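You operate a simulated robot arm through the tools that you are given. There is no shell and no other tool.

You run a simulated robot arm. Do the job below in one go: nothing can be reset, and whatever is moved stays where it is left.

Task
Change the blown grey fuse for a spare of the same amps.
Fine: pump isolator off first, lay the grey fuse before the fuse bar, fit the spare, isolator on again. Where these are worked on the way, their far stop is far enough and under half their travel is too little: pump isolator.

It is judged by the outcome, as a careful person would: the job done as asked, and still so three seconds after it is handed in. It fails if anything else is knocked over, pushed out of place, dropped, spilled or broken.

Robot
A 7-joint arm with a fingered hand, fixed in place. Base frame: the origin is at the foot of the arm, x ahead of it, y to its left, z up. Units: m, degrees, N and s.
With the tool pointing down near the work surface it reaches from about 0.36 to 0.7 m from the base axis. Its first joint turns from -69.0 to 172.0 degrees. Payload 3.2 kg.
The TCP is the grasp point between the finger pads, 0.026 m short of the fingertips. In the tool frame z runs along the fingers and y along their closing line. The gripper opens to 0.088 m. The gripper's body begins 0.03 m behind the TCP. The gripper is a hand of 5 fingers: y runs from the thumb to the fingers, the wrist lies at [-0.016, -0.108, -0.172] in the tool frame.
Orientation is told as [roll, pitch, yaw] about the base's x, y, z axes, in that order, counted from this pose: with the fingers straight down and the wrist toward the robot, the tool's x, y and z point along [0, 1, 0], [1, 0, 0] and [0, 0, -1] of the base frame.

Tools
- The arm moves only by the tool send_rows. Its argument "steps" is a list of rows, each an object of numbers (a shift or turn left out is 0): "tx", "ty", "tz": the shift along the tool's x, y, z in mm; "wx", "wy", "wz": the turn, a rotation vector about the tool's x, y, z in degrees. In form: [{"tx": .., "ty": .., "tz": .., "wx": .., "wy": .., "wz": ..}, ...]. A call has 1 to 20 rows; each row shifts and turns the commanded pose from where the row before left it, along the tool's axes as they then stand. A row lasts 0.2 s, in which the tool goes at most 0.05 m and 8.6 degrees; a call with a longer step from one row to the next is refused whole. A pose out of reach is approached as far as the arm can. The call stops where the force on the tool passes 40 N (or 10 N more than at its start, if that is more) or the arm is blocked; 0.2 s more then pass. In this call time passes only in rows, and 0.2 s behind the last. It gives the time, the measured TCP pose, the force on the tool (base axes), the opening and the grip force at its end, in the units of the frame above (readings bear some noise), with the torque about the TCP (base axes, N m) and any sound that the robot's microphone picked up.
- Cameras (640 x 400 px; columns grow to the right, rows downward): "scene" is fixed at [0.2203, 0.5014, 1.4528]; the picture's right is [-0.85, -0.52, 0.00], its down [-0.22, 0.36, -0.91] and it looks along [0.47, -0.77, -0.42] (base axes); focal length 284 px, centre (320, 200). "wrist" rides on the gripper at [0.067, -0.098, -0.117] in the tool frame; the picture's right is [-0.71, 0.33, -0.62], its down [-0.65, -0.65, 0.39] and it looks along [-0.28, 0.68, 0.68] (tool axes); focal length 234 px, centre (320, 200). There is no depth. A picture from a camera that has moved, and an enlarged one, comes with that camera's place and axes in the base frame and with its lens.
- capture(camera): a new picture of that camera. It takes no simulated time.
- raise_lower(by): slides the trunk up (or, below 0, down) by that many m; the arm rides with it, the base frame stays. It gives what a move gives, with no picture.
- curl_fingers(index, middle, ring, little, thumb_bend, thumb_turn): sets how far each is bent, from 0 (flat) to 100 (curled in); at 30 the hand is open as for a grip, at 70 the pads meet at the TCP. One left out holds its place. A second passes; each finger stops where it meets its share of the squeeze, and holds until it gets a number again. It is the only way to open and close the hand. It gives what a move gives, with no picture; readings hold the bend of each and the force on index, middle, ring, little, thumb and palm. thumb_turn goes from beside the hand (0) to across from the fingers (100), as for a grip.
- zoom(camera, box): a new picture of the part [left, top, right, bottom] of that camera's present view, enlarged. It takes no simulated time.
- job_done(): hands the job in; it is judged then, once.

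Nothing tells you positions but the pictures and the camera data. Unless the task says otherwise, let go and move clear before handing in.

The tools are called as a command line: name --argument value ..., lists and objects as JSON in quotes. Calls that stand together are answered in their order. send_rows: Moves the arm, as the interface text tells. Its arguments: {"type":"object","properties":{"steps":{"type":"array"}},"required":["steps"]} The other tools are called the same way: raise_lower (by) slides the trunk up or down; curl_fingers (index, middle, ring, little, thumb_bend, thumb_turn) moves the fingers one by one; capture (camera) takes a picture; zoom (camera, box) takes an enlarged picture of a part of a camera's view; job_done () hands the job in.

At the start:

```text
time_s: 0.0
tool_pos: [0.3099, 0.1233, 1.3225]
tool_rot: [0.1, 0.0, 0.0]
wrist_force: [0.5, -0.1, 0.7]
torque: [0.0, 0.03, -0.02]
gripper_width: 0.0879
grasp_force: 0.1
shape: jaw
bend: [30.0, 30.0, 30.0, 30.0, 30.0, 97.0]
finger forces: [0.0, 0.0, 0.0, 0.0, 0.1, 0.1]
trunk travel left (down, up): [-0.75, 0.09]
```

scene: 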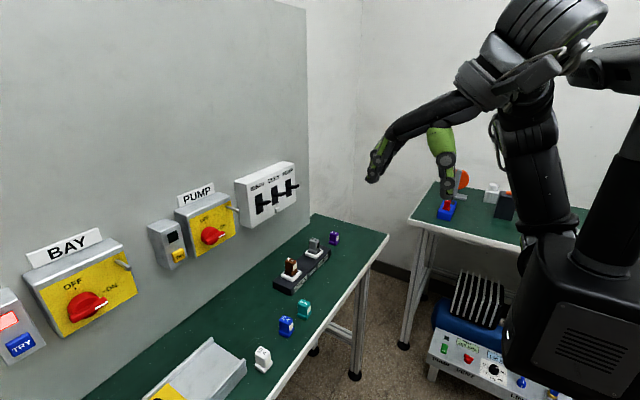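
wrist: 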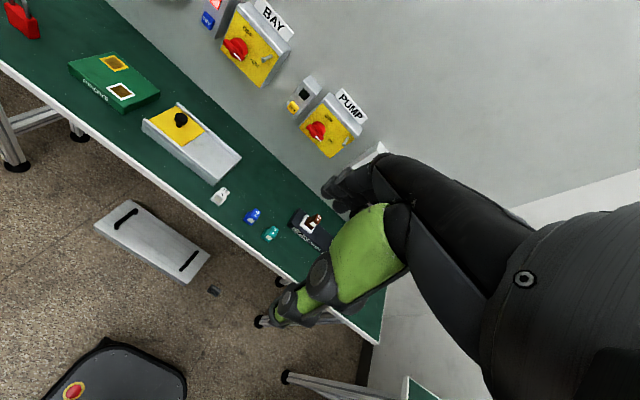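

I see a wall panel with a BAY and a PUMP isolator, a bench with a fuse bar and several loose fuses in front of it. I'll zoom in to read labels and find positions before moving.

zoom --camera "scene" --box '[240, 220, 360, 295]'

zoom --camera "scene" --box '[140, 170, 300, 270]'

zoom --camera "scene" --box '[230, 290, 330, 380]'

zoom --camera "wrist" --box '[200, 170, 340, 260]'

zoom --camera "wrist" --box '[270, 70, 390, 160]'

```text
5.33 times, centred on (300, 258) of scene
camera zoom: at [0.2203, 0.5014, 1.4528], right [-0.85, -0.52, 0.0], down [-0.22, 0.36, -0.91], along [0.47, -0.77, -0.42], focal length 1513 px, centre (427, -107)
```

zoom: 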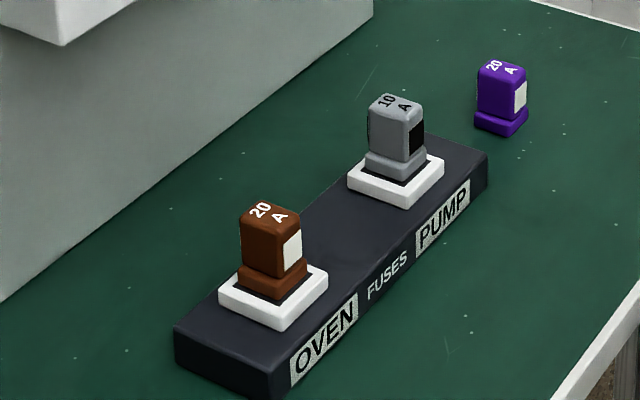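

```text
4.00 times, centred on (220, 220) of scene
camera zoom: at [0.2203, 0.5014, 1.4528], right [-0.85, -0.52, 0.0], down [-0.22, 0.36, -0.91], along [0.47, -0.77, -0.42], focal length 1135 px, centre (720, 120)
```

zoom: 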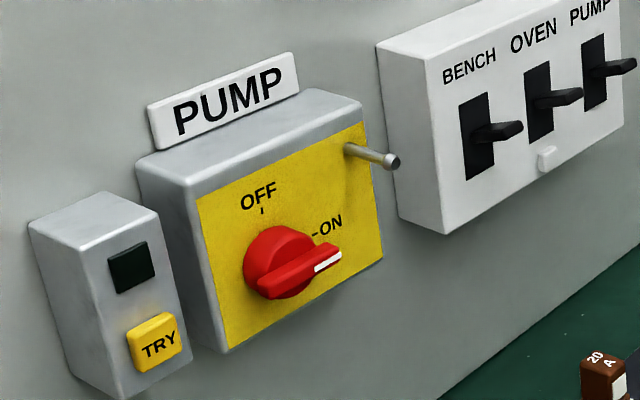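

```text
4.44 times, centred on (280, 335) of scene
camera zoom: at [0.2203, 0.5014, 1.4528], right [-0.85, -0.52, 0.0], down [-0.22, 0.36, -0.91], along [0.47, -0.77, -0.42], focal length 1261 px, centre (498, -400)
```

zoom: 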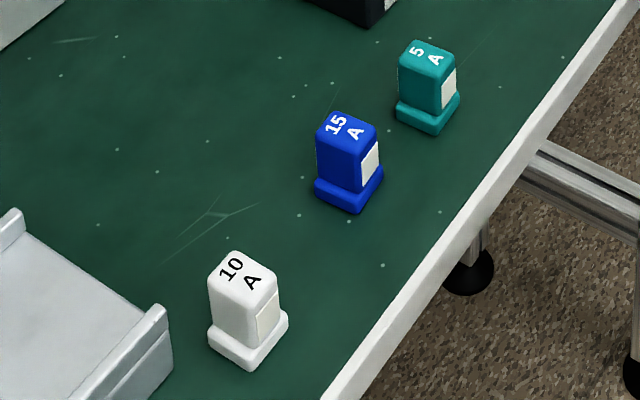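

```text
4.44 times, centred on (270, 215) of wrist
camera zoom: at [0.2126, 0.1896, 1.4399], right [0.33, -0.71, 0.62], down [-0.65, -0.65, -0.39], along [0.68, -0.28, -0.68], focal length 1041 px, centre (542, 133)
```

zoom: 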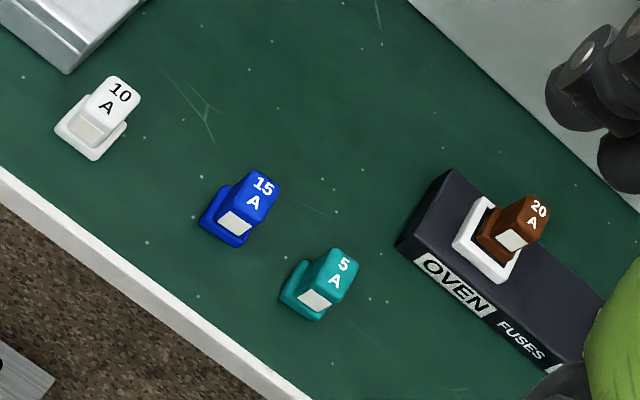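

```text
4.44 times, centred on (330, 115) of wrist
camera zoom: at [0.2126, 0.1896, 1.4399], right [0.33, -0.71, 0.62], down [-0.65, -0.65, -0.39], along [0.68, -0.28, -0.68], focal length 1041 px, centre (276, 578)
```

zoom: 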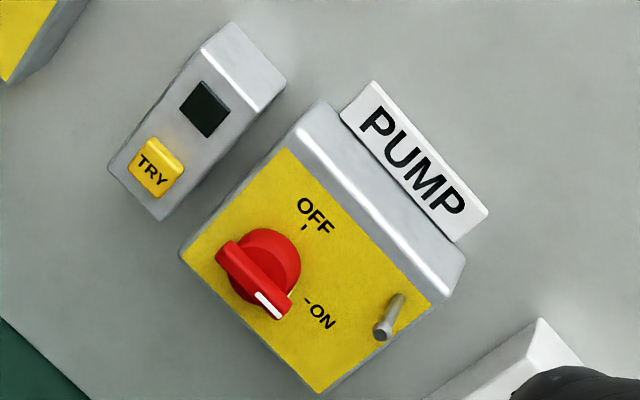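

The spare must be the white 10 A fuse (about 0.54, 0.21), the grey 10 A fuse sits in the PUMP slot (about 0.65, -0.17), and the pump isolator knob is near (0.74, 0.14, 1.09) with its mark pointing right to ON. I'll have a close look at the hand, then lower the trunk partway.

zoom --camera "wrist" --box '[240, 140, 480, 340]'

zoom --camera "scene" --box '[350, 60, 510, 230]'

raise_lower --by -0.2

```text
2.00 times, centred on (360, 240) of wrist
camera zoom: at [0.2126, 0.1896, 1.4399], right [0.33, -0.71, 0.62], down [-0.65, -0.65, -0.39], along [0.68, -0.28, -0.68], focal length 468 px, centre (240, 120)
```

zoom: 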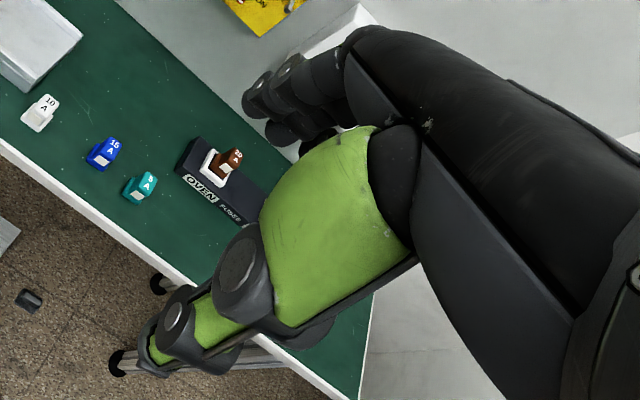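

```text
2.35 times, centred on (430, 145) of scene
camera zoom: at [0.2203, 0.5014, 1.4528], right [-0.85, -0.52, 0.0], down [-0.22, 0.36, -0.91], along [0.47, -0.77, -0.42], focal length 668 px, centre (61, 329)
```

zoom: 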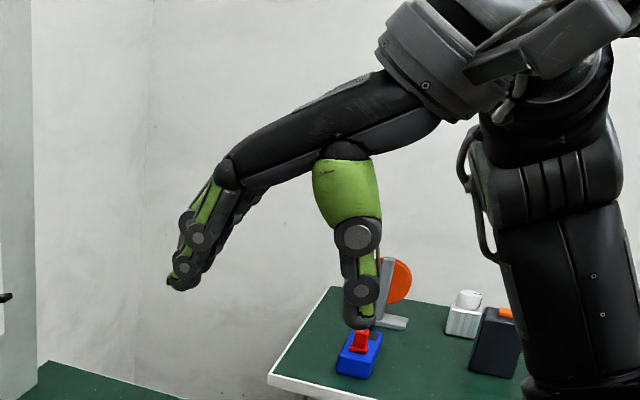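

```text
time_s: 2.2
tool_pos: [0.3086, 0.1236, 1.1228]
tool_rot: [0.1, 0.0, 0.0]
wrist_force: [0.1, -1.1, -0.6]
torque: [0.04, -0.01, 0.0]
gripper_width: 0.0877
grasp_force: 0.1
shape: jaw
bend: [30.0, 30.0, 30.0, 30.0, 30.0, 97.0]
finger forces: [0.0, 0.1, 0.1, 0.0, 0.0, 0.1]
trunk travel left (down, up): [-0.55, 0.29]
```

The hand is a right-hand type with index at +y and the thumb on the robot side. I'll look again from the lowered height to see how the hand sits and refine positions.

capture --camera "wrist"

capture --camera "scene"

```text
taken
camera wrist: at [0.2126, 0.1896, 1.2399], right [0.33, -0.71, 0.62], down [-0.65, -0.65, -0.39], along [0.68, -0.28, -0.68], focal length 234 px, centre (320, 200)
```

wrist: 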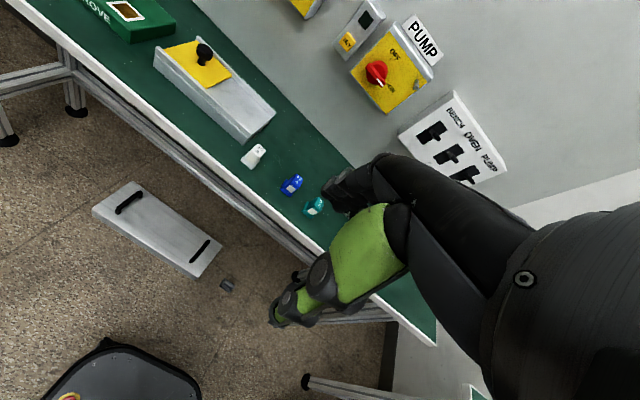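

```text
taken
```

scene: 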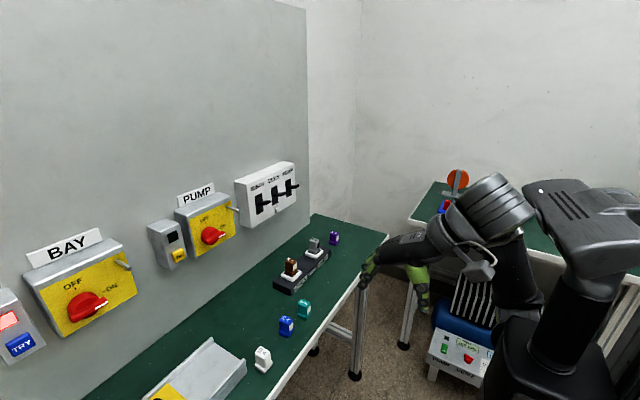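

I'll zoom in on the pump isolator from this second wrist position to get its geometry, including the silver rod beside the knob.

zoom --camera "wrist" --box '[330, 10, 450, 110]'

zoom --camera "scene" --box '[165, 180, 245, 265]'

zoom --camera "wrist" --box '[220, 120, 360, 230]'

```text
4.00 times, centred on (390, 60) of wrist
camera zoom: at [0.2126, 0.1896, 1.2399], right [0.33, -0.71, 0.62], down [-0.65, -0.65, -0.39], along [0.68, -0.28, -0.68], focal length 937 px, centre (40, 760)
```

zoom: 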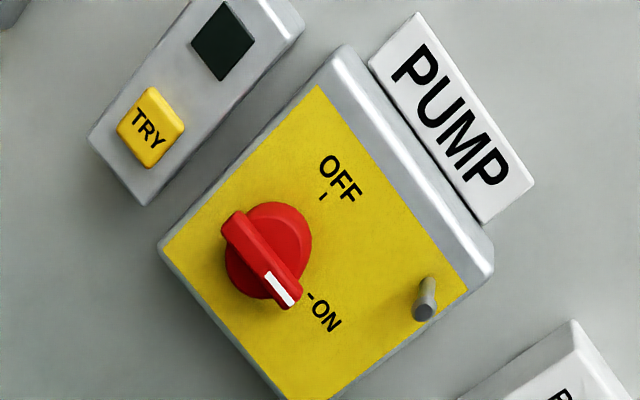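

```text
4.71 times, centred on (205, 222) of scene
camera zoom: at [0.2203, 0.5014, 1.4528], right [-0.85, -0.52, 0.0], down [-0.22, 0.36, -0.91], along [0.47, -0.77, -0.42], focal length 1335 px, centre (861, 94)
```

zoom: 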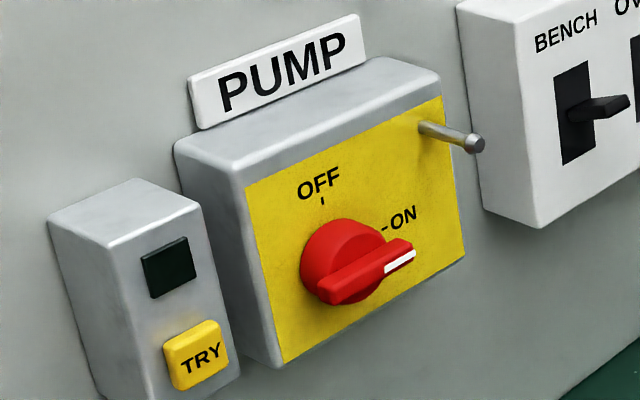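

```text
3.64 times, centred on (290, 175) of wrist
camera zoom: at [0.2126, 0.1896, 1.2399], right [0.33, -0.71, 0.62], down [-0.65, -0.65, -0.39], along [0.68, -0.28, -0.68], focal length 852 px, centre (429, 291)
```

zoom: 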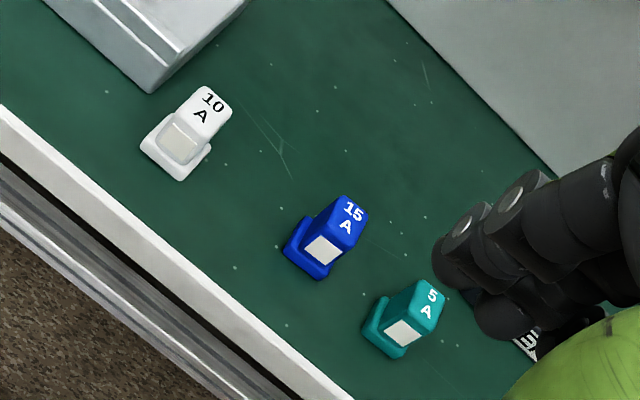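

The isolator's handle bar is horizontal, centred near (0.73, 0.142, 1.088) and about 60 mm long, with OFF straight up. I'll pitch the hand to point forward so it can take the bar between fingers and thumb, moving ahead a little as I turn.

send_rows --steps '[{"ty": 18, "tz": 0, "wx": -8.182}, {"ty": 17.8, "tz": 2.6, "wx": -8.182}, {"ty": 17.3, "tz": 5.1, "wx": -8.182}, {"ty": 16.4, "tz": 7.5, "wx": -8.182}, {"ty": 15.1, "tz": 9.7, "wx": -8.182}, {"ty": 13.6, "tz": 11.8, "wx": -8.182}, {"ty": 11.8, "tz": 13.6, "wx": -8.182}, {"ty": 9.7, "tz": 15.1, "wx": -8.182}, {"ty": 7.5, "tz": 16.4, "wx": -8.182}, {"ty": 5.1, "tz": 17.3, "wx": -8.182}, {"ty": 2.6, "tz": 17.8, "wx": -8.18}]'

capture --camera "scene"

capture --camera "wrist"

```text
time_s: 4.6
tool_pos: [0.5102, 0.1253, 1.1226]
tool_rot: [142.8, -89.9, -142.7]
wrist_force: [0.8, -0.2, 0.4]
torque: [-0.01, -0.01, 0.01]
gripper_width: 0.088
grasp_force: 0.0
shape: jaw
bend: [30.0, 30.0, 30.0, 30.0, 30.0, 97.0]
finger forces: [0.0, 0.0, 0.0, 0.0, 0.0, 0.0]
trunk travel left (down, up): [-0.55, 0.29]
```

```text
taken
```

scene: 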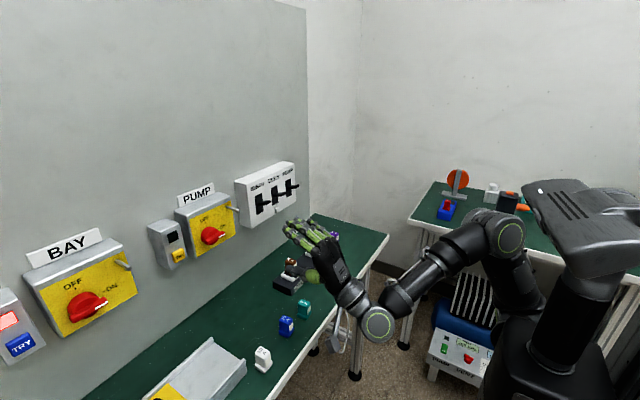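

```text
taken
camera wrist: at [0.3923, 0.1911, 1.0248], right [-0.62, -0.71, 0.33], down [0.39, -0.65, -0.65], along [0.68, -0.28, 0.68], focal length 234 px, centre (320, 200)
```

wrist: 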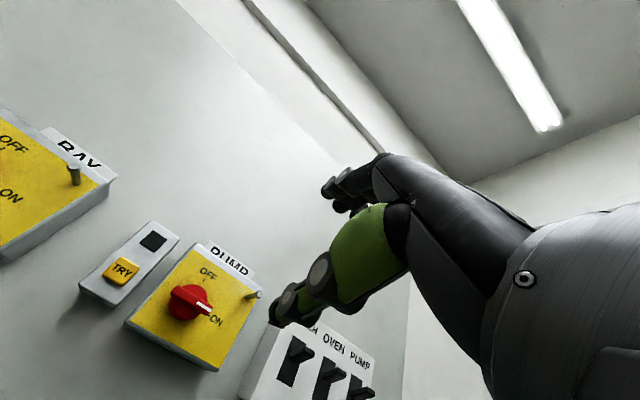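

The hand now points forward cleanly. I'll take a zoom on the knob from this view to refine its position and its depth off the plate.

zoom --camera "wrist" --box '[120, 240, 280, 370]'

zoom --camera "scene" --box '[270, 200, 390, 300]'

```text
3.08 times, centred on (200, 305) of wrist
camera zoom: at [0.3923, 0.1911, 1.0248], right [-0.62, -0.71, 0.33], down [0.39, -0.65, -0.65], along [0.68, -0.28, 0.68], focal length 720 px, centre (689, -123)
```

zoom: 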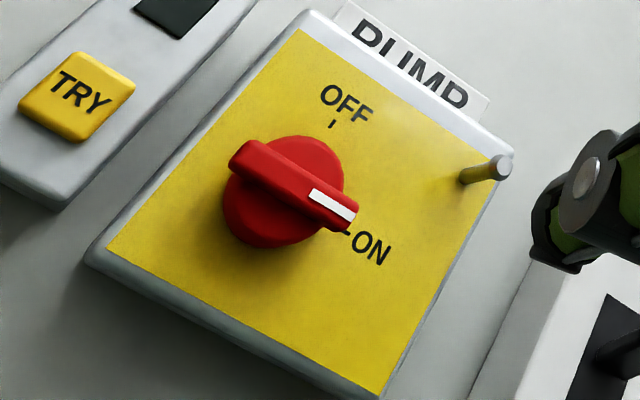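

```text
4.00 times, centred on (330, 250) of scene
camera zoom: at [0.2203, 0.5014, 1.4528], right [-0.85, -0.52, 0.0], down [-0.22, 0.36, -0.91], along [0.47, -0.77, -0.42], focal length 1135 px, centre (280, 0)
```

zoom: 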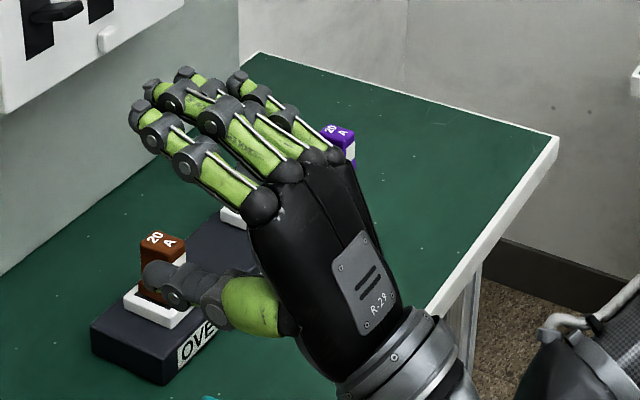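

Bar outer face sits at x≈0.724 with the plate at 0.758, and its centre is at y≈0.142, z≈1.088. I'll half-close the hand in free air to see where the fingertips go relative to the grasp point.

curl_fingers --index 52 --middle 52 --ring 52 --little 52 --thumb_bend 52 --thumb_turn 100

zoom --camera "scene" --box '[270, 200, 390, 300]'

zoom --camera "wrist" --box '[240, 140, 440, 340]'

```text
time_s: 5.6
tool_pos: [0.5088, 0.125, 1.1225]
tool_rot: [90.7, -90.0, -90.7]
wrist_force: [0.3, 0.5, -0.2]
torque: [0.0, 0.01, 0.0]
gripper_width: 0.0418
grasp_force: 0.0
shape: fingers
bend: [52.0, 52.0, 52.0, 52.0, 52.0, 100.0]
finger forces: [0.0, 0.0, 0.0, 0.0, 0.0, 0.0]
trunk travel left (down, up): [-0.55, 0.29]
```

```text
4.00 times, centred on (330, 250) of scene
camera zoom: at [0.2203, 0.5014, 1.4528], right [-0.85, -0.52, 0.0], down [-0.22, 0.36, -0.91], along [0.47, -0.77, -0.42], focal length 1135 px, centre (280, 0)
```

zoom: 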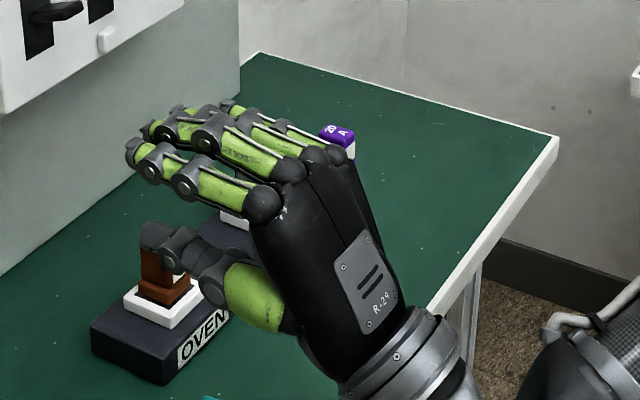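

```text
2.00 times, centred on (340, 240) of wrist
camera zoom: at [0.3913, 0.1907, 1.0255], right [-0.62, -0.71, 0.33], down [0.39, -0.65, -0.65], along [0.68, -0.28, 0.68], focal length 468 px, centre (280, 120)
```

zoom: 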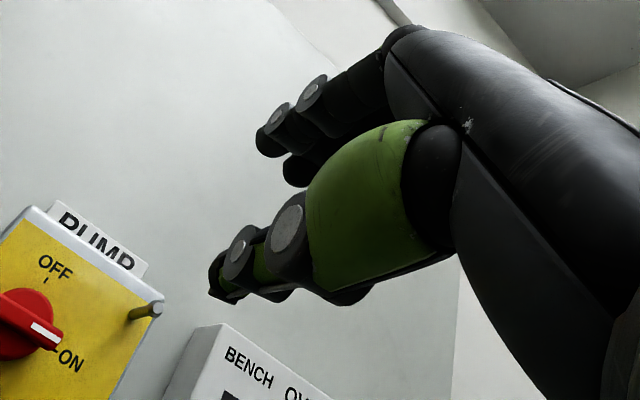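

The grasp point lines up with the index and middle fingers, with tips about 27–30 mm ahead; ring and little sit toward -y and are shorter. I'll bring the half-open hand to just short of the bar, offset slightly left so the index can press the left end of the bar.

send_rows --steps '[{"tz": 28, "tx": 6.4, "ty": -7}, {"tz": 28, "tx": 6.4, "ty": -7}, {"tz": 28, "tx": 6.4, "ty": -7}, {"tz": 28, "tx": 6.4, "ty": -7}, {"tz": 28, "tx": 6.4, "ty": -7}]'

zoom --camera "scene" --box '[165, 180, 305, 290]'

zoom --camera "wrist" --box '[160, 140, 420, 340]'

```text
time_s: 6.8
tool_pos: [0.6485, 0.1517, 1.0914]
tool_rot: [80.4, -89.5, -80.7]
wrist_force: [-0.2, 0.7, -0.1]
torque: [0.01, -0.02, 0.01]
gripper_width: 0.0415
grasp_force: 0.2
shape: fingers
bend: [52.0, 52.0, 52.0, 52.0, 52.0, 100.0]
finger forces: [0.1, 0.0, 0.0, 0.0, 0.0, 0.0]
trunk travel left (down, up): [-0.55, 0.29]
```

```text
3.64 times, centred on (235, 235) of scene
camera zoom: at [0.2203, 0.5014, 1.4528], right [-0.85, -0.52, 0.0], down [-0.22, 0.36, -0.91], along [0.47, -0.77, -0.42], focal length 1032 px, centre (629, 73)
```

zoom: 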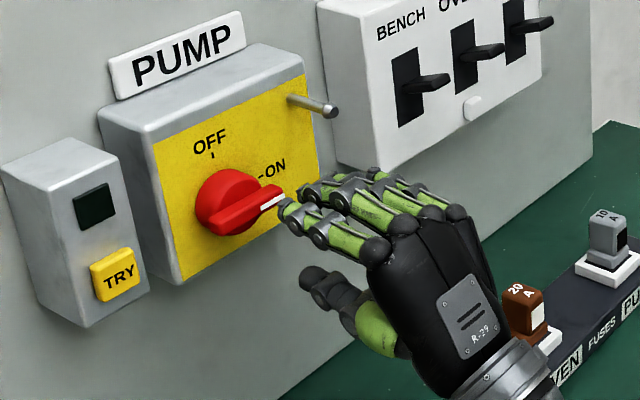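

```text
2.00 times, centred on (290, 240) of wrist
camera zoom: at [0.5332, 0.2186, 0.9936], right [-0.63, -0.71, 0.33], down [0.38, -0.65, -0.66], along [0.68, -0.29, 0.68], focal length 468 px, centre (380, 120)
```

zoom: 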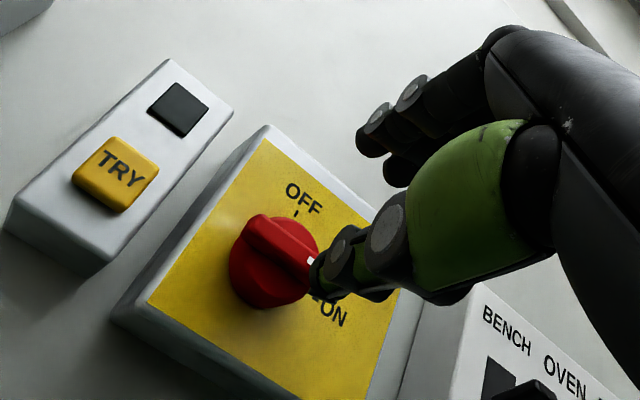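

The hand is lined up just short of the bar. I'll let it settle and read the pose again.

send_rows --steps '[{"tz": 0}, {"tz": 0}]'

zoom --camera "wrist" --box '[160, 140, 420, 340]'

```text
time_s: 7.4
tool_pos: [0.6482, 0.1496, 1.0885]
tool_rot: [75.4, -89.6, -75.9]
wrist_force: [0.4, 0.4, -0.2]
torque: [-0.01, 0.0, 0.0]
gripper_width: 0.0415
grasp_force: 0.0
shape: fingers
bend: [52.0, 52.0, 52.0, 52.0, 52.0, 100.0]
finger forces: [0.0, 0.1, 0.0, 0.1, 0.0, 0.0]
trunk travel left (down, up): [-0.55, 0.29]
```

```text
2.00 times, centred on (290, 240) of wrist
camera zoom: at [0.5324, 0.2183, 0.9925], right [-0.63, -0.7, 0.33], down [0.38, -0.65, -0.66], along [0.68, -0.29, 0.68], focal length 468 px, centre (380, 120)
```

zoom: 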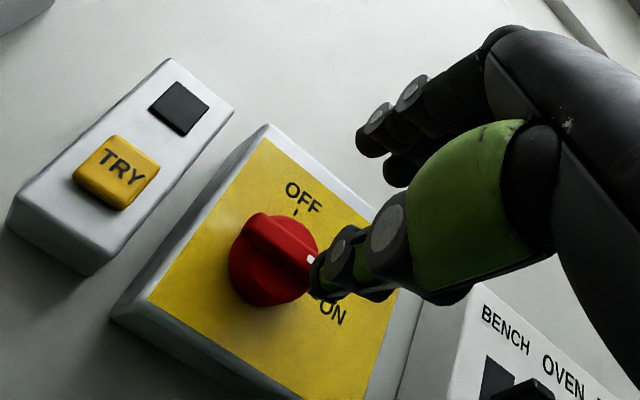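

I'll correct by a few millimetres and advance so the bar enters between fingers and thumb, stopping short of the knob disc.

send_rows --steps '[{"tz": 8, "tx": 1.2, "ty": -0.5}, {"tz": 8, "tx": 1.2, "ty": -0.5}, {"tz": 8, "tx": 1.2, "ty": -0.5}, {"tz": 8, "tx": 1.2}, {"tz": 8, "tx": 1.2}, {"tz": 8, "tx": 1}, {"tz": 0}, {"tz": 0}]'

zoom --camera "scene" --box '[165, 180, 265, 270]'

zoom --camera "wrist" --box '[160, 140, 420, 340]'

```text
time_s: 9.2
tool_pos: [0.6971, 0.1601, 1.0851]
tool_rot: [73.8, -89.8, -73.8]
wrist_force: [0.1, -0.8, -0.8]
torque: [0.0, 0.02, -0.01]
gripper_width: 0.0416
grasp_force: 0.2
shape: fingers
bend: [52.0, 52.0, 52.0, 52.0, 52.0, 100.0]
finger forces: [0.1, 0.0, 0.0, 0.0, 0.1, 0.1]
trunk travel left (down, up): [-0.55, 0.29]
```

```text
4.44 times, centred on (215, 225) of scene
camera zoom: at [0.2203, 0.5014, 1.4528], right [-0.85, -0.52, 0.0], down [-0.22, 0.36, -0.91], along [0.47, -0.77, -0.42], focal length 1261 px, centre (787, 89)
```

zoom: 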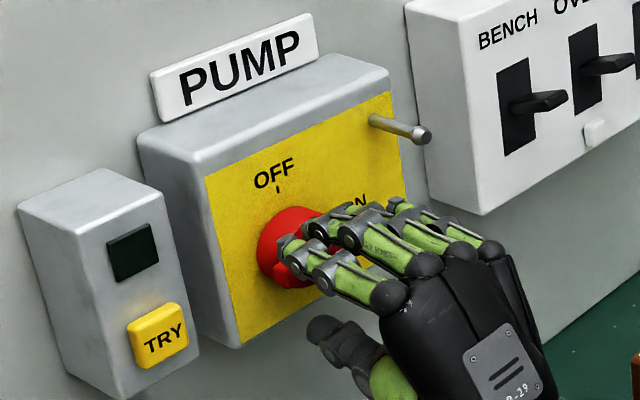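

```text
2.00 times, centred on (290, 240) of wrist
camera zoom: at [0.5799, 0.2276, 0.988], right [-0.62, -0.71, 0.33], down [0.39, -0.65, -0.65], along [0.68, -0.28, 0.68], focal length 468 px, centre (380, 120)
```

zoom: 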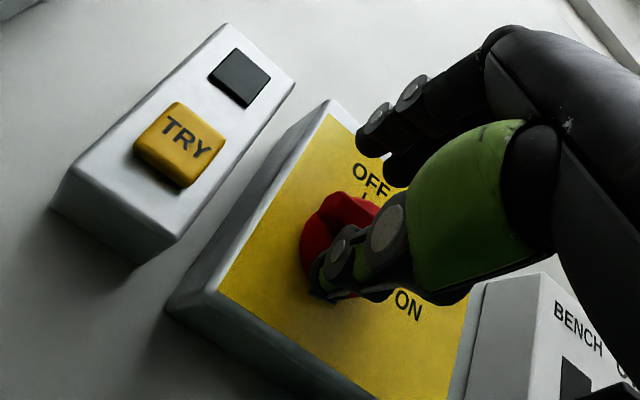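

The bar is between the fingers (above) and thumb (below) and I'm at (0.697, 0.161, 1.086). I'll go 9 mm further, then close gently on the bar.

send_rows --steps '[{"tz": 3, "tx": -1.5, "ty": 0.5}, {"tz": 3, "tx": -1.5, "ty": 0.5}, {"tz": 3}, {"tz": 0}]'

curl_fingers --index 70 --middle 70 --ring 66 --little 56 --thumb_bend 70

zoom --camera "scene" --box '[165, 180, 265, 270]'

zoom --camera "wrist" --box '[160, 140, 420, 340]'

```text
time_s: 10.2
tool_pos: [0.7036, 0.1572, 1.0869]
tool_rot: [76.0, -90.0, -76.0]
wrist_force: [0.4, 0.3, 0.0]
torque: [0.02, 0.01, 0.0]
gripper_width: 0.0419
grasp_force: 0.1
shape: fingers
bend: [52.0, 52.0, 52.0, 52.0, 52.0, 100.0]
finger forces: [0.0, 0.1, 0.1, 0.0, 0.1, 0.0]
trunk travel left (down, up): [-0.55, 0.29]
```

```text
time_s: 11.2
tool_pos: [0.7039, 0.1585, 1.0858]
tool_rot: [93.4, -89.9, -93.4]
wrist_force: [-0.8, 0.4, 1.3]
torque: [-0.02, -0.08, -0.02]
gripper_width: 0.0059
grasp_force: 1.5
shape: fingers
bend: [70.0, 67.0, 66.0, 56.0, 69.0, 100.0]
finger forces: [0.1, 1.9, 0.0, 0.0, 0.6, 0.0]
trunk travel left (down, up): [-0.55, 0.29]
```

```text
4.44 times, centred on (215, 225) of scene
camera zoom: at [0.2203, 0.5014, 1.4528], right [-0.85, -0.52, 0.0], down [-0.22, 0.36, -0.91], along [0.47, -0.77, -0.42], focal length 1261 px, centre (787, 89)
```

zoom: 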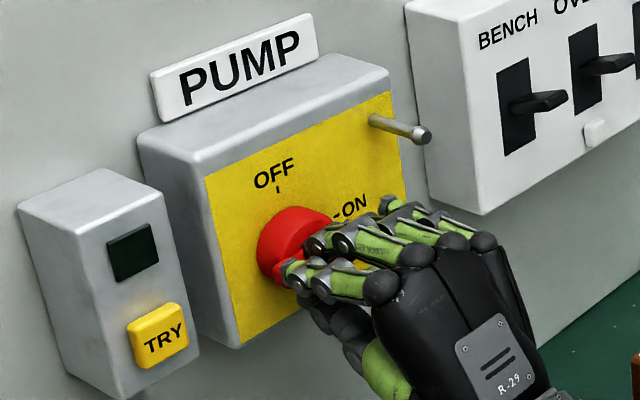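

```text
2.00 times, centred on (290, 240) of wrist
camera zoom: at [0.5872, 0.2255, 0.9898], right [-0.62, -0.71, 0.33], down [0.39, -0.65, -0.65], along [0.68, -0.28, 0.68], focal length 468 px, centre (380, 120)
```

zoom: 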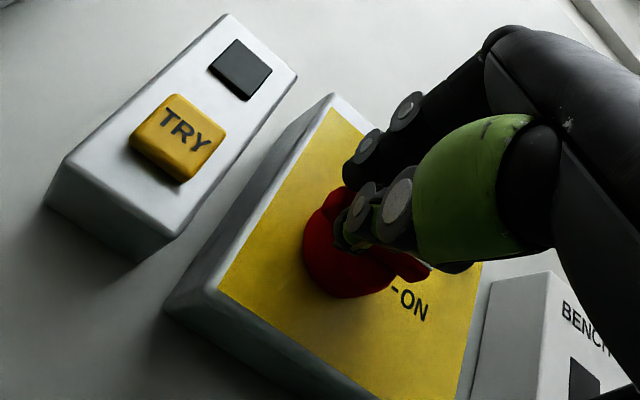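

The middle finger and thumb touch the bar, but the index closed past its left end, so I'm a bit too far left. I'll open slightly, shift 13 mm right, and close again more firmly.

curl_fingers --index 56 --middle 56 --ring 56 --little 52 --thumb_bend 56

send_rows --steps '[{"tx": -4.5, "ty": 0.4}, {"tx": -4.5, "ty": 0.4, "tz": 1}, {"tx": -4.5, "ty": 0.4, "tz": 1}, {"tz": 1}, {"tz": 0}]'

curl_fingers --index 74 --middle 74 --ring 72 --little 60 --thumb_bend 74

zoom --camera "scene" --box '[165, 180, 265, 270]'

zoom --camera "wrist" --box '[160, 140, 420, 340]'

```text
time_s: 12.2
tool_pos: [0.7041, 0.1582, 1.0867]
tool_rot: [75.0, -89.9, -75.0]
wrist_force: [-0.5, 0.0, -0.9]
torque: [-0.03, -0.01, 0.0]
gripper_width: 0.0324
grasp_force: 0.1
shape: fingers
bend: [56.0, 56.0, 56.0, 52.0, 56.0, 100.0]
finger forces: [0.0, 0.1, 0.0, 0.1, 0.1, 0.0]
trunk travel left (down, up): [-0.55, 0.29]
```

```text
time_s: 13.4
tool_pos: [0.7079, 0.1463, 1.0887]
tool_rot: [87.9, -89.9, -87.8]
wrist_force: [0.0, -0.8, -0.6]
torque: [-0.02, -0.02, -0.03]
gripper_width: 0.0324
grasp_force: 0.0
shape: fingers
bend: [56.0, 56.0, 56.0, 52.0, 56.0, 100.0]
finger forces: [0.0, 0.0, 0.0, 0.0, 0.0, 0.1]
trunk travel left (down, up): [-0.55, 0.29]
```

```text
time_s: 14.4
tool_pos: [0.7061, 0.1463, 1.0899]
tool_rot: [132.5, -89.9, -132.5]
wrist_force: [0.3, 1.0, 4.2]
torque: [-0.04, -0.11, 0.03]
gripper_width: 0.0044
grasp_force: 8.7
shape: fingers
bend: [73.0, 73.0, 72.0, 60.0, 67.0, 100.0]
finger forces: [6.4, 4.7, 1.2, 0.0, 5.3, 0.1]
trunk travel left (down, up): [-0.55, 0.29]
```

```text
4.44 times, centred on (215, 225) of scene
camera zoom: at [0.2203, 0.5014, 1.4528], right [-0.85, -0.52, 0.0], down [-0.22, 0.36, -0.91], along [0.47, -0.77, -0.42], focal length 1261 px, centre (787, 89)
```

zoom: 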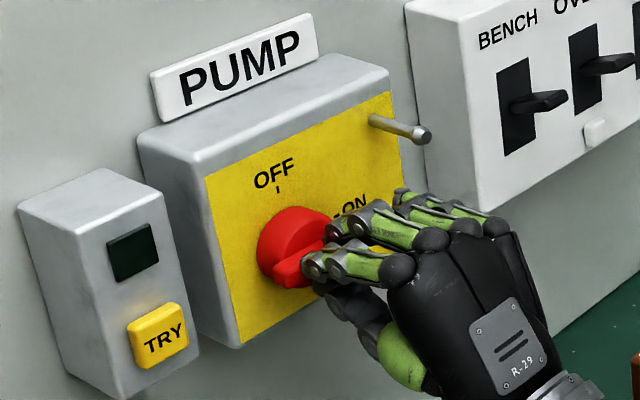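

```text
2.00 times, centred on (290, 240) of wrist
camera zoom: at [0.5898, 0.2132, 0.9915], right [-0.62, -0.71, 0.33], down [0.39, -0.65, -0.65], along [0.68, -0.28, 0.68], focal length 468 px, centre (380, 120)
```

zoom: 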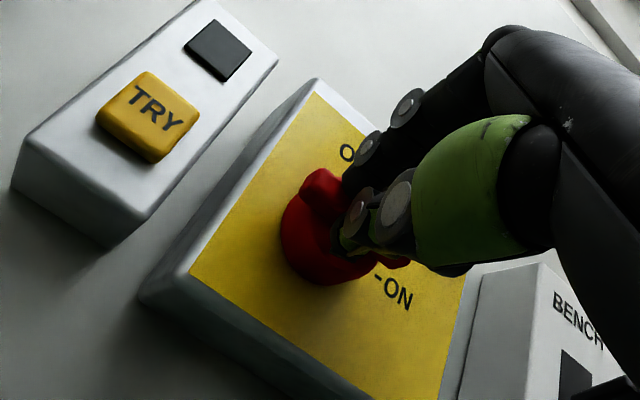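

Index, middle and thumb now hold the bar. I'll begin turning it counter-clockwise (toward OFF), a few rows first, and check it follows.

send_rows --steps '[{"wz": -8.2, "tx": 0.24, "ty": -0.59}, {"wz": -8.2, "tx": 0.24, "ty": -0.59}, {"wz": -8.2, "tx": 0.24, "ty": -0.59}]'

zoom --camera "scene" --box '[165, 180, 265, 270]'

zoom --camera "wrist" --box '[160, 140, 420, 340]'

```text
time_s: 15.2
tool_pos: [0.706, 0.1467, 1.0869]
tool_rot: [-90.3, -65.5, 90.3]
wrist_force: [-2.2, -1.2, 3.4]
torque: [0.02, -0.11, -0.06]
gripper_width: 0.0051
grasp_force: 8.1
shape: fingers
bend: [73.0, 73.0, 72.0, 60.0, 67.0, 100.0]
finger forces: [4.2, 7.0, 0.1, 0.1, 4.7, 0.0]
trunk travel left (down, up): [-0.55, 0.29]
```

```text
4.44 times, centred on (215, 225) of scene
camera zoom: at [0.2203, 0.5014, 1.4528], right [-0.85, -0.52, 0.0], down [-0.22, 0.36, -0.91], along [0.47, -0.77, -0.42], focal length 1261 px, centre (787, 89)
```

zoom: 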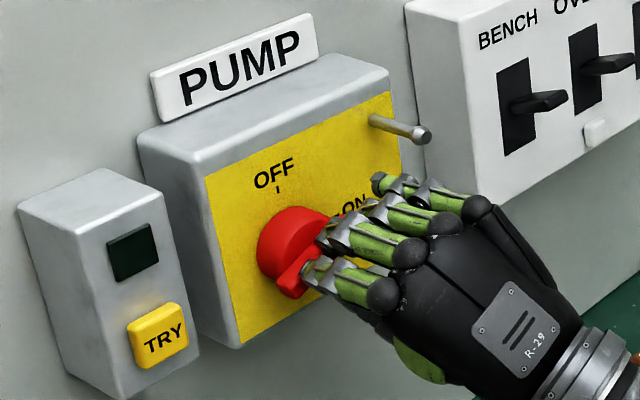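

```text
2.00 times, centred on (290, 240) of wrist
camera zoom: at [0.5895, 0.1666, 0.971], right [-0.63, -0.51, 0.59], down [0.39, -0.86, -0.32], along [0.68, 0.03, 0.74], focal length 468 px, centre (380, 120)
```

zoom: 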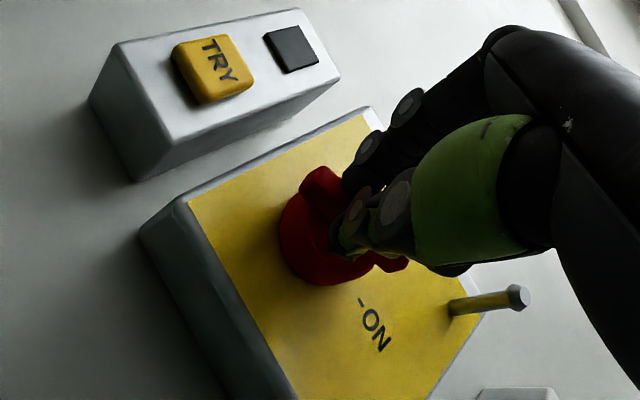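

The bar follows the hand, already about 25° round with small forces. I'll continue to the full 90°.

send_rows --steps '[{"wz": -8.2, "tx": 0.24, "ty": -0.59}, {"wz": -8.2, "tx": 0.24, "ty": -0.59}, {"wz": -8.2, "tx": 0.24, "ty": -0.59}, {"wz": -8.2, "tx": 0.24, "ty": -0.59}]'

zoom --camera "scene" --box '[165, 180, 265, 270]'

zoom --camera "wrist" --box '[160, 140, 420, 340]'

```text
time_s: 16.2
tool_pos: [0.7056, 0.1457, 1.086]
tool_rot: [-90.1, -32.5, 89.9]
wrist_force: [-6.0, 0.9, 3.5]
torque: [0.03, -0.16, 0.03]
gripper_width: 0.0045
grasp_force: 9.5
shape: fingers
bend: [73.0, 73.0, 72.0, 60.0, 67.0, 100.0]
finger forces: [4.5, 8.4, 0.0, 0.0, 6.0, 0.1]
trunk travel left (down, up): [-0.55, 0.29]
```

```text
4.44 times, centred on (215, 225) of scene
camera zoom: at [0.2203, 0.5014, 1.4528], right [-0.85, -0.52, 0.0], down [-0.22, 0.36, -0.91], along [0.47, -0.77, -0.42], focal length 1261 px, centre (787, 89)
```

zoom: 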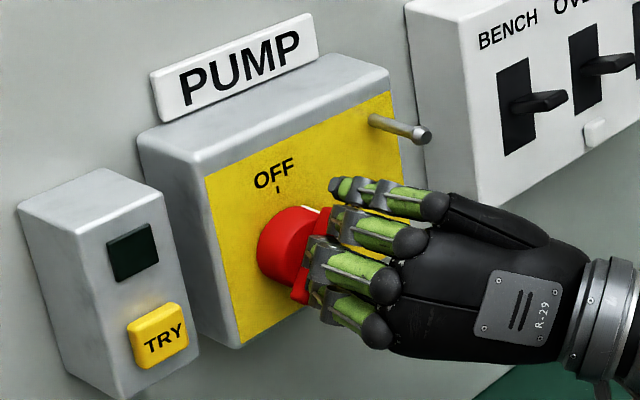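

```text
2.00 times, centred on (290, 240) of wrist
camera zoom: at [0.5895, 0.0994, 0.9766], right [-0.63, -0.1, 0.77], down [0.39, -0.9, 0.2], along [0.68, 0.42, 0.6], focal length 468 px, centre (380, 120)
```

zoom: 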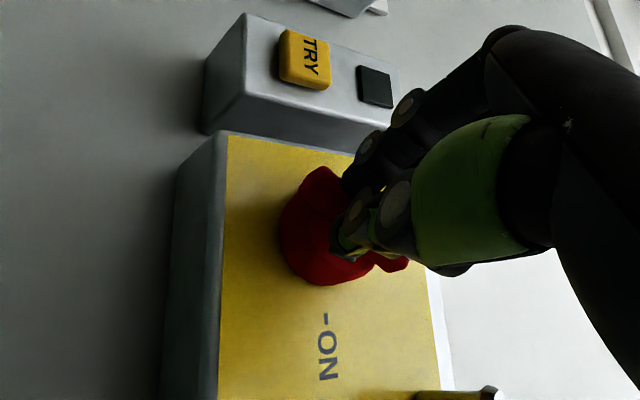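

Past 57°, still following. Finishing the turn to the OFF stop.

send_rows --steps '[{"wz": -8.2, "tx": 0.24, "ty": -0.59}, {"wz": -8.2, "tx": 0.24, "ty": -0.59}, {"wz": -8.2, "tx": 0.24, "ty": -0.59}, {"wz": -8.2, "tx": 0.24, "ty": -0.59}, {"wz": -2.5}]'

zoom --camera "scene" --box '[165, 180, 265, 270]'

zoom --camera "wrist" --box '[160, 140, 420, 340]'

```text
time_s: 17.4
tool_pos: [0.7051, 0.1436, 1.0854]
tool_rot: [-89.9, 2.2, 90.1]
wrist_force: [-18.3, 10.9, -9.9]
torque: [-0.05, 0.16, 0.38]
gripper_width: 0.0043
grasp_force: 16.2
shape: fingers
bend: [73.0, 73.0, 72.0, 60.0, 68.0, 100.0]
finger forces: [9.0, 17.1, 2.1, 0.1, 3.8, 0.0]
trunk travel left (down, up): [-0.55, 0.29]
```

```text
4.44 times, centred on (215, 225) of scene
camera zoom: at [0.2203, 0.5014, 1.4528], right [-0.85, -0.52, 0.0], down [-0.22, 0.36, -0.91], along [0.47, -0.77, -0.42], focal length 1261 px, centre (787, 89)
```

zoom: 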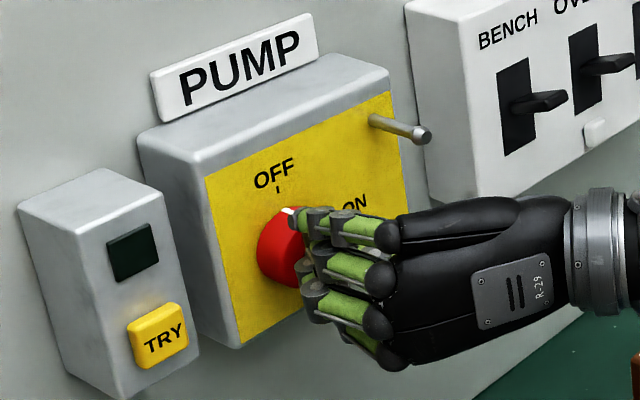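

```text
2.00 times, centred on (290, 240) of wrist
camera zoom: at [0.5888, 0.0425, 1.022], right [-0.62, 0.36, 0.7], down [0.39, -0.63, 0.67], along [0.68, 0.69, 0.25], focal length 468 px, centre (380, 120)
```

zoom: 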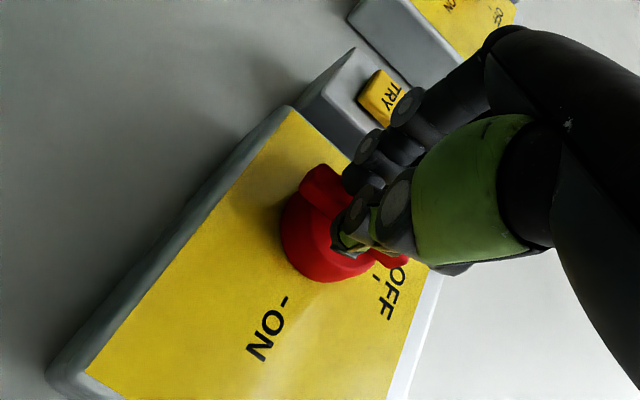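

The mark points straight up to OFF and the torque rose at the stop. I'll open the hand and back straight away from the knob.

curl_fingers --index 54 --middle 54 --ring 54 --little 54 --thumb_bend 52

send_rows --steps '[{"tz": -8}, {"tz": -10}, {"tz": -12}, {"tz": -20}, {"tz": -30}, {"tz": -30}, {"tz": 0}]'

zoom --camera "scene" --box '[165, 180, 265, 270]'

capture --camera "wrist"

```text
time_s: 18.4
tool_pos: [0.705, 0.1349, 1.0899]
tool_rot: [-90.3, 2.1, 89.4]
wrist_force: [-18.0, -2.5, 0.5]
torque: [0.02, 0.13, 0.24]
gripper_width: 0.0315
grasp_force: 9.3
shape: fingers
bend: [59.0, 54.0, 54.0, 54.0, 52.0, 100.0]
finger forces: [19.6, 0.0, 0.0, 0.1, 0.0, 0.0]
trunk travel left (down, up): [-0.55, 0.29]
```

```text
time_s: 20.0
tool_pos: [0.6019, 0.1387, 1.0863]
tool_rot: [-90.0, 1.6, 89.6]
wrist_force: [0.4, -0.4, 0.0]
torque: [-0.03, -0.01, -0.02]
gripper_width: 0.0389
grasp_force: 0.0
shape: fingers
bend: [54.0, 54.0, 54.0, 54.0, 52.0, 100.0]
finger forces: [0.0, 0.0, 0.0, 0.0, 0.1, 0.0]
trunk travel left (down, up): [-0.55, 0.29]
```

```text
4.44 times, centred on (215, 225) of scene
camera zoom: at [0.2203, 0.5014, 1.4528], right [-0.85, -0.52, 0.0], down [-0.22, 0.36, -0.91], along [0.47, -0.77, -0.42], focal length 1261 px, centre (787, 89)
```

zoom: 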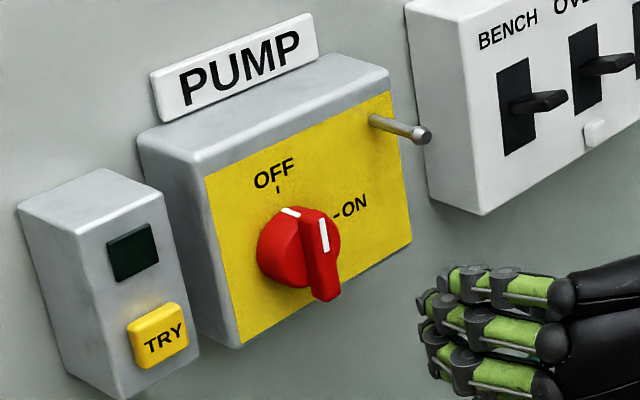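

```text
taken
camera wrist: at [0.4842, 0.0403, 1.0221], right [-0.62, 0.36, 0.7], down [0.39, -0.64, 0.67], along [0.68, 0.68, 0.26], focal length 234 px, centre (320, 200)
```

wrist: 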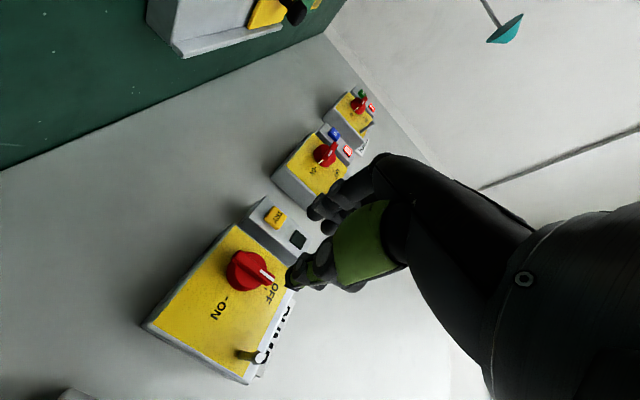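

The pump isolator now stands at OFF. Next I'll back off, turn the hand to point down, and then look at the fuse bar from close range.

send_rows --steps '[{"tz": -35}, {"tz": -35}, {"tz": -30}, {"wx": 4.619, "wy": 4.619, "wz": 4.619}, {"wx": 4.619, "wy": 4.619, "wz": 4.619}, {"wx": 4.619, "wy": 4.619, "wz": 4.619}, {"wx": 4.619, "wy": 4.619, "wz": 4.619}, {"wx": 4.619, "wy": 4.619, "wz": 4.619}, {"wx": 4.619, "wy": 4.619, "wz": 4.619}, {"wx": 4.619, "wy": 4.619, "wz": 4.619}, {"wx": 4.619, "wy": 4.619, "wz": 4.619}, {"wx": 4.619, "wy": 4.619, "wz": 4.619}, {"wx": 4.619, "wy": 4.619, "wz": 4.619}, {"wx": 4.619, "wy": 4.619, "wz": 4.619}, {"wx": 4.619, "wy": 4.619, "wz": 4.619}, {"wx": 4.619, "wy": 4.619, "wz": 4.619}, {"wx": 4.619, "wy": 4.619, "wz": 4.619}, {"wx": 4.619, "wy": 4.619, "wz": 4.619}, {"tz": 0}]'

capture --camera "scene"

capture --camera "wrist"

```text
time_s: 24.2
tool_pos: [0.5535, 0.112, 1.0718]
tool_rot: [-3.0, -1.5, 0.0]
wrist_force: [-0.3, -0.2, -0.2]
torque: [0.0, -0.03, -0.03]
gripper_width: 0.0389
grasp_force: 0.1
shape: fingers
bend: [54.0, 54.0, 54.0, 54.0, 52.0, 100.0]
finger forces: [0.0, 0.0, 0.0, 0.0, 0.0, 0.0]
out of reach, approached as far as the arm can: row 1, 2, 17, 18
trunk travel left (down, up): [-0.55, 0.29]
stopped in row 19: the arm was blocked; the commanded pose is now the measured one
```

```text
taken
```

scene: 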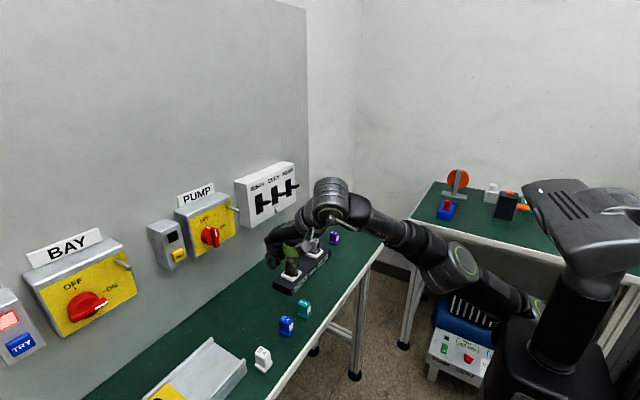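

```text
taken
camera wrist: at [0.4532, 0.1846, 1.1825], right [0.32, -0.67, 0.67], down [-0.64, -0.67, -0.37], along [0.7, -0.31, -0.64], focal length 234 px, centre (320, 200)
```

wrist: 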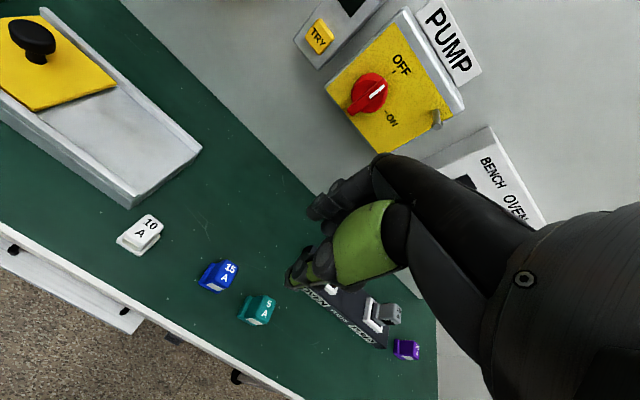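

The hand points down again (3° off), with one arm joint near its limit here. I'll move sideways toward the fuse bar and see whether the arm frees up.

send_rows --steps '[{"tx": -20}, {"tx": -20}, {"tx": -20}, {"tx": -20}, {"tx": -20}]'

capture --camera "scene"

capture --camera "wrist"

```text
time_s: 25.4
tool_pos: [0.5506, 0.0153, 1.0794]
tool_rot: [-3.3, -1.7, 0.5]
wrist_force: [-0.3, -0.6, 1.0]
torque: [0.0, 0.02, 0.0]
gripper_width: 0.0392
grasp_force: 0.1
shape: fingers
bend: [54.0, 54.0, 54.0, 54.0, 52.0, 100.0]
finger forces: [0.1, 0.0, 0.0, 0.0, 0.1, 0.0]
trunk travel left (down, up): [-0.55, 0.29]
```

```text
taken
```

scene: 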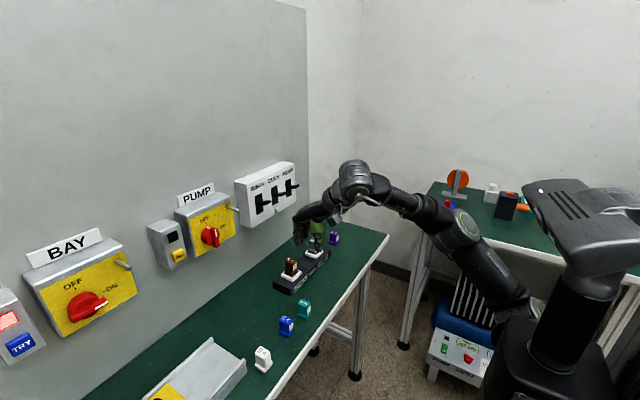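

```text
taken
camera wrist: at [0.4502, 0.0883, 1.189], right [0.32, -0.67, 0.67], down [-0.64, -0.68, -0.37], along [0.7, -0.31, -0.64], focal length 234 px, centre (320, 200)
```

wrist: 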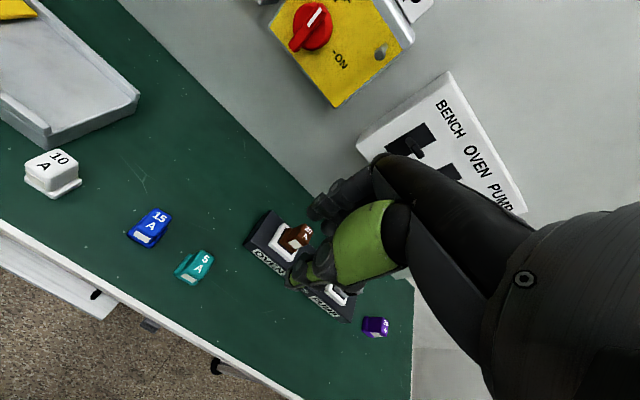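

Sideways motion works fine. I'll correct the small tilt, continue to about y=-0.10, then measure the grey fuse and its slot up close.

send_rows --steps '[{"tx": -25, "wx": 0.85, "wy": 1.65}, {"tx": -25, "wx": 0.85, "wy": 1.65}, {"tx": -25}, {"tx": -25}, {"tx": 0}]'

capture --camera "wrist"

zoom --camera "scene" --box '[240, 180, 360, 290]'

```text
time_s: 26.6
tool_pos: [0.5531, -0.0841, 1.0815]
tool_rot: [0.0, 0.0, 0.5]
wrist_force: [0.7, -1.8, 0.2]
torque: [-0.02, 0.02, 0.02]
gripper_width: 0.0391
grasp_force: 0.0
shape: fingers
bend: [54.0, 54.0, 54.0, 54.0, 52.0, 100.0]
finger forces: [0.0, 0.0, 0.0, 0.1, 0.0, 0.0]
trunk travel left (down, up): [-0.55, 0.29]
```

```text
taken
camera wrist: at [0.4546, -0.0181, 1.1978], right [0.34, -0.7, 0.62], down [-0.65, -0.66, -0.39], along [0.68, -0.27, -0.68], focal length 234 px, centre (320, 200)
```

wrist: 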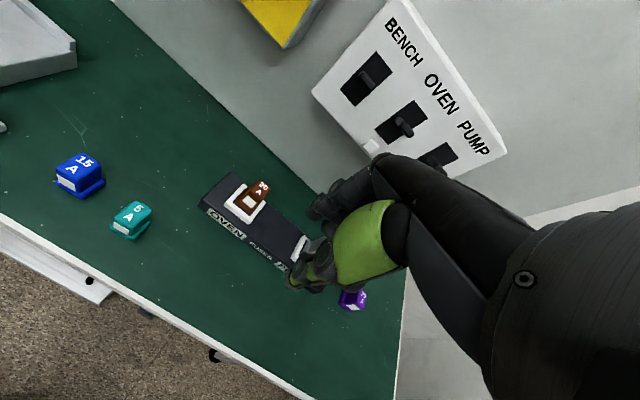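

```text
3.64 times, centred on (300, 235) of scene
camera zoom: at [0.2203, 0.5014, 1.4528], right [-0.85, -0.52, 0.0], down [-0.22, 0.36, -0.91], along [0.47, -0.77, -0.42], focal length 1032 px, centre (393, 73)
```

zoom: 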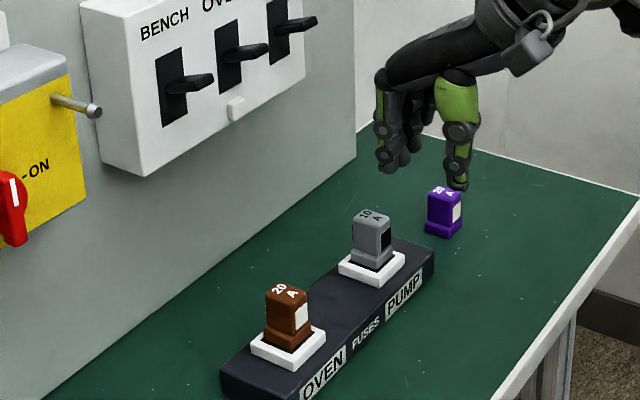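

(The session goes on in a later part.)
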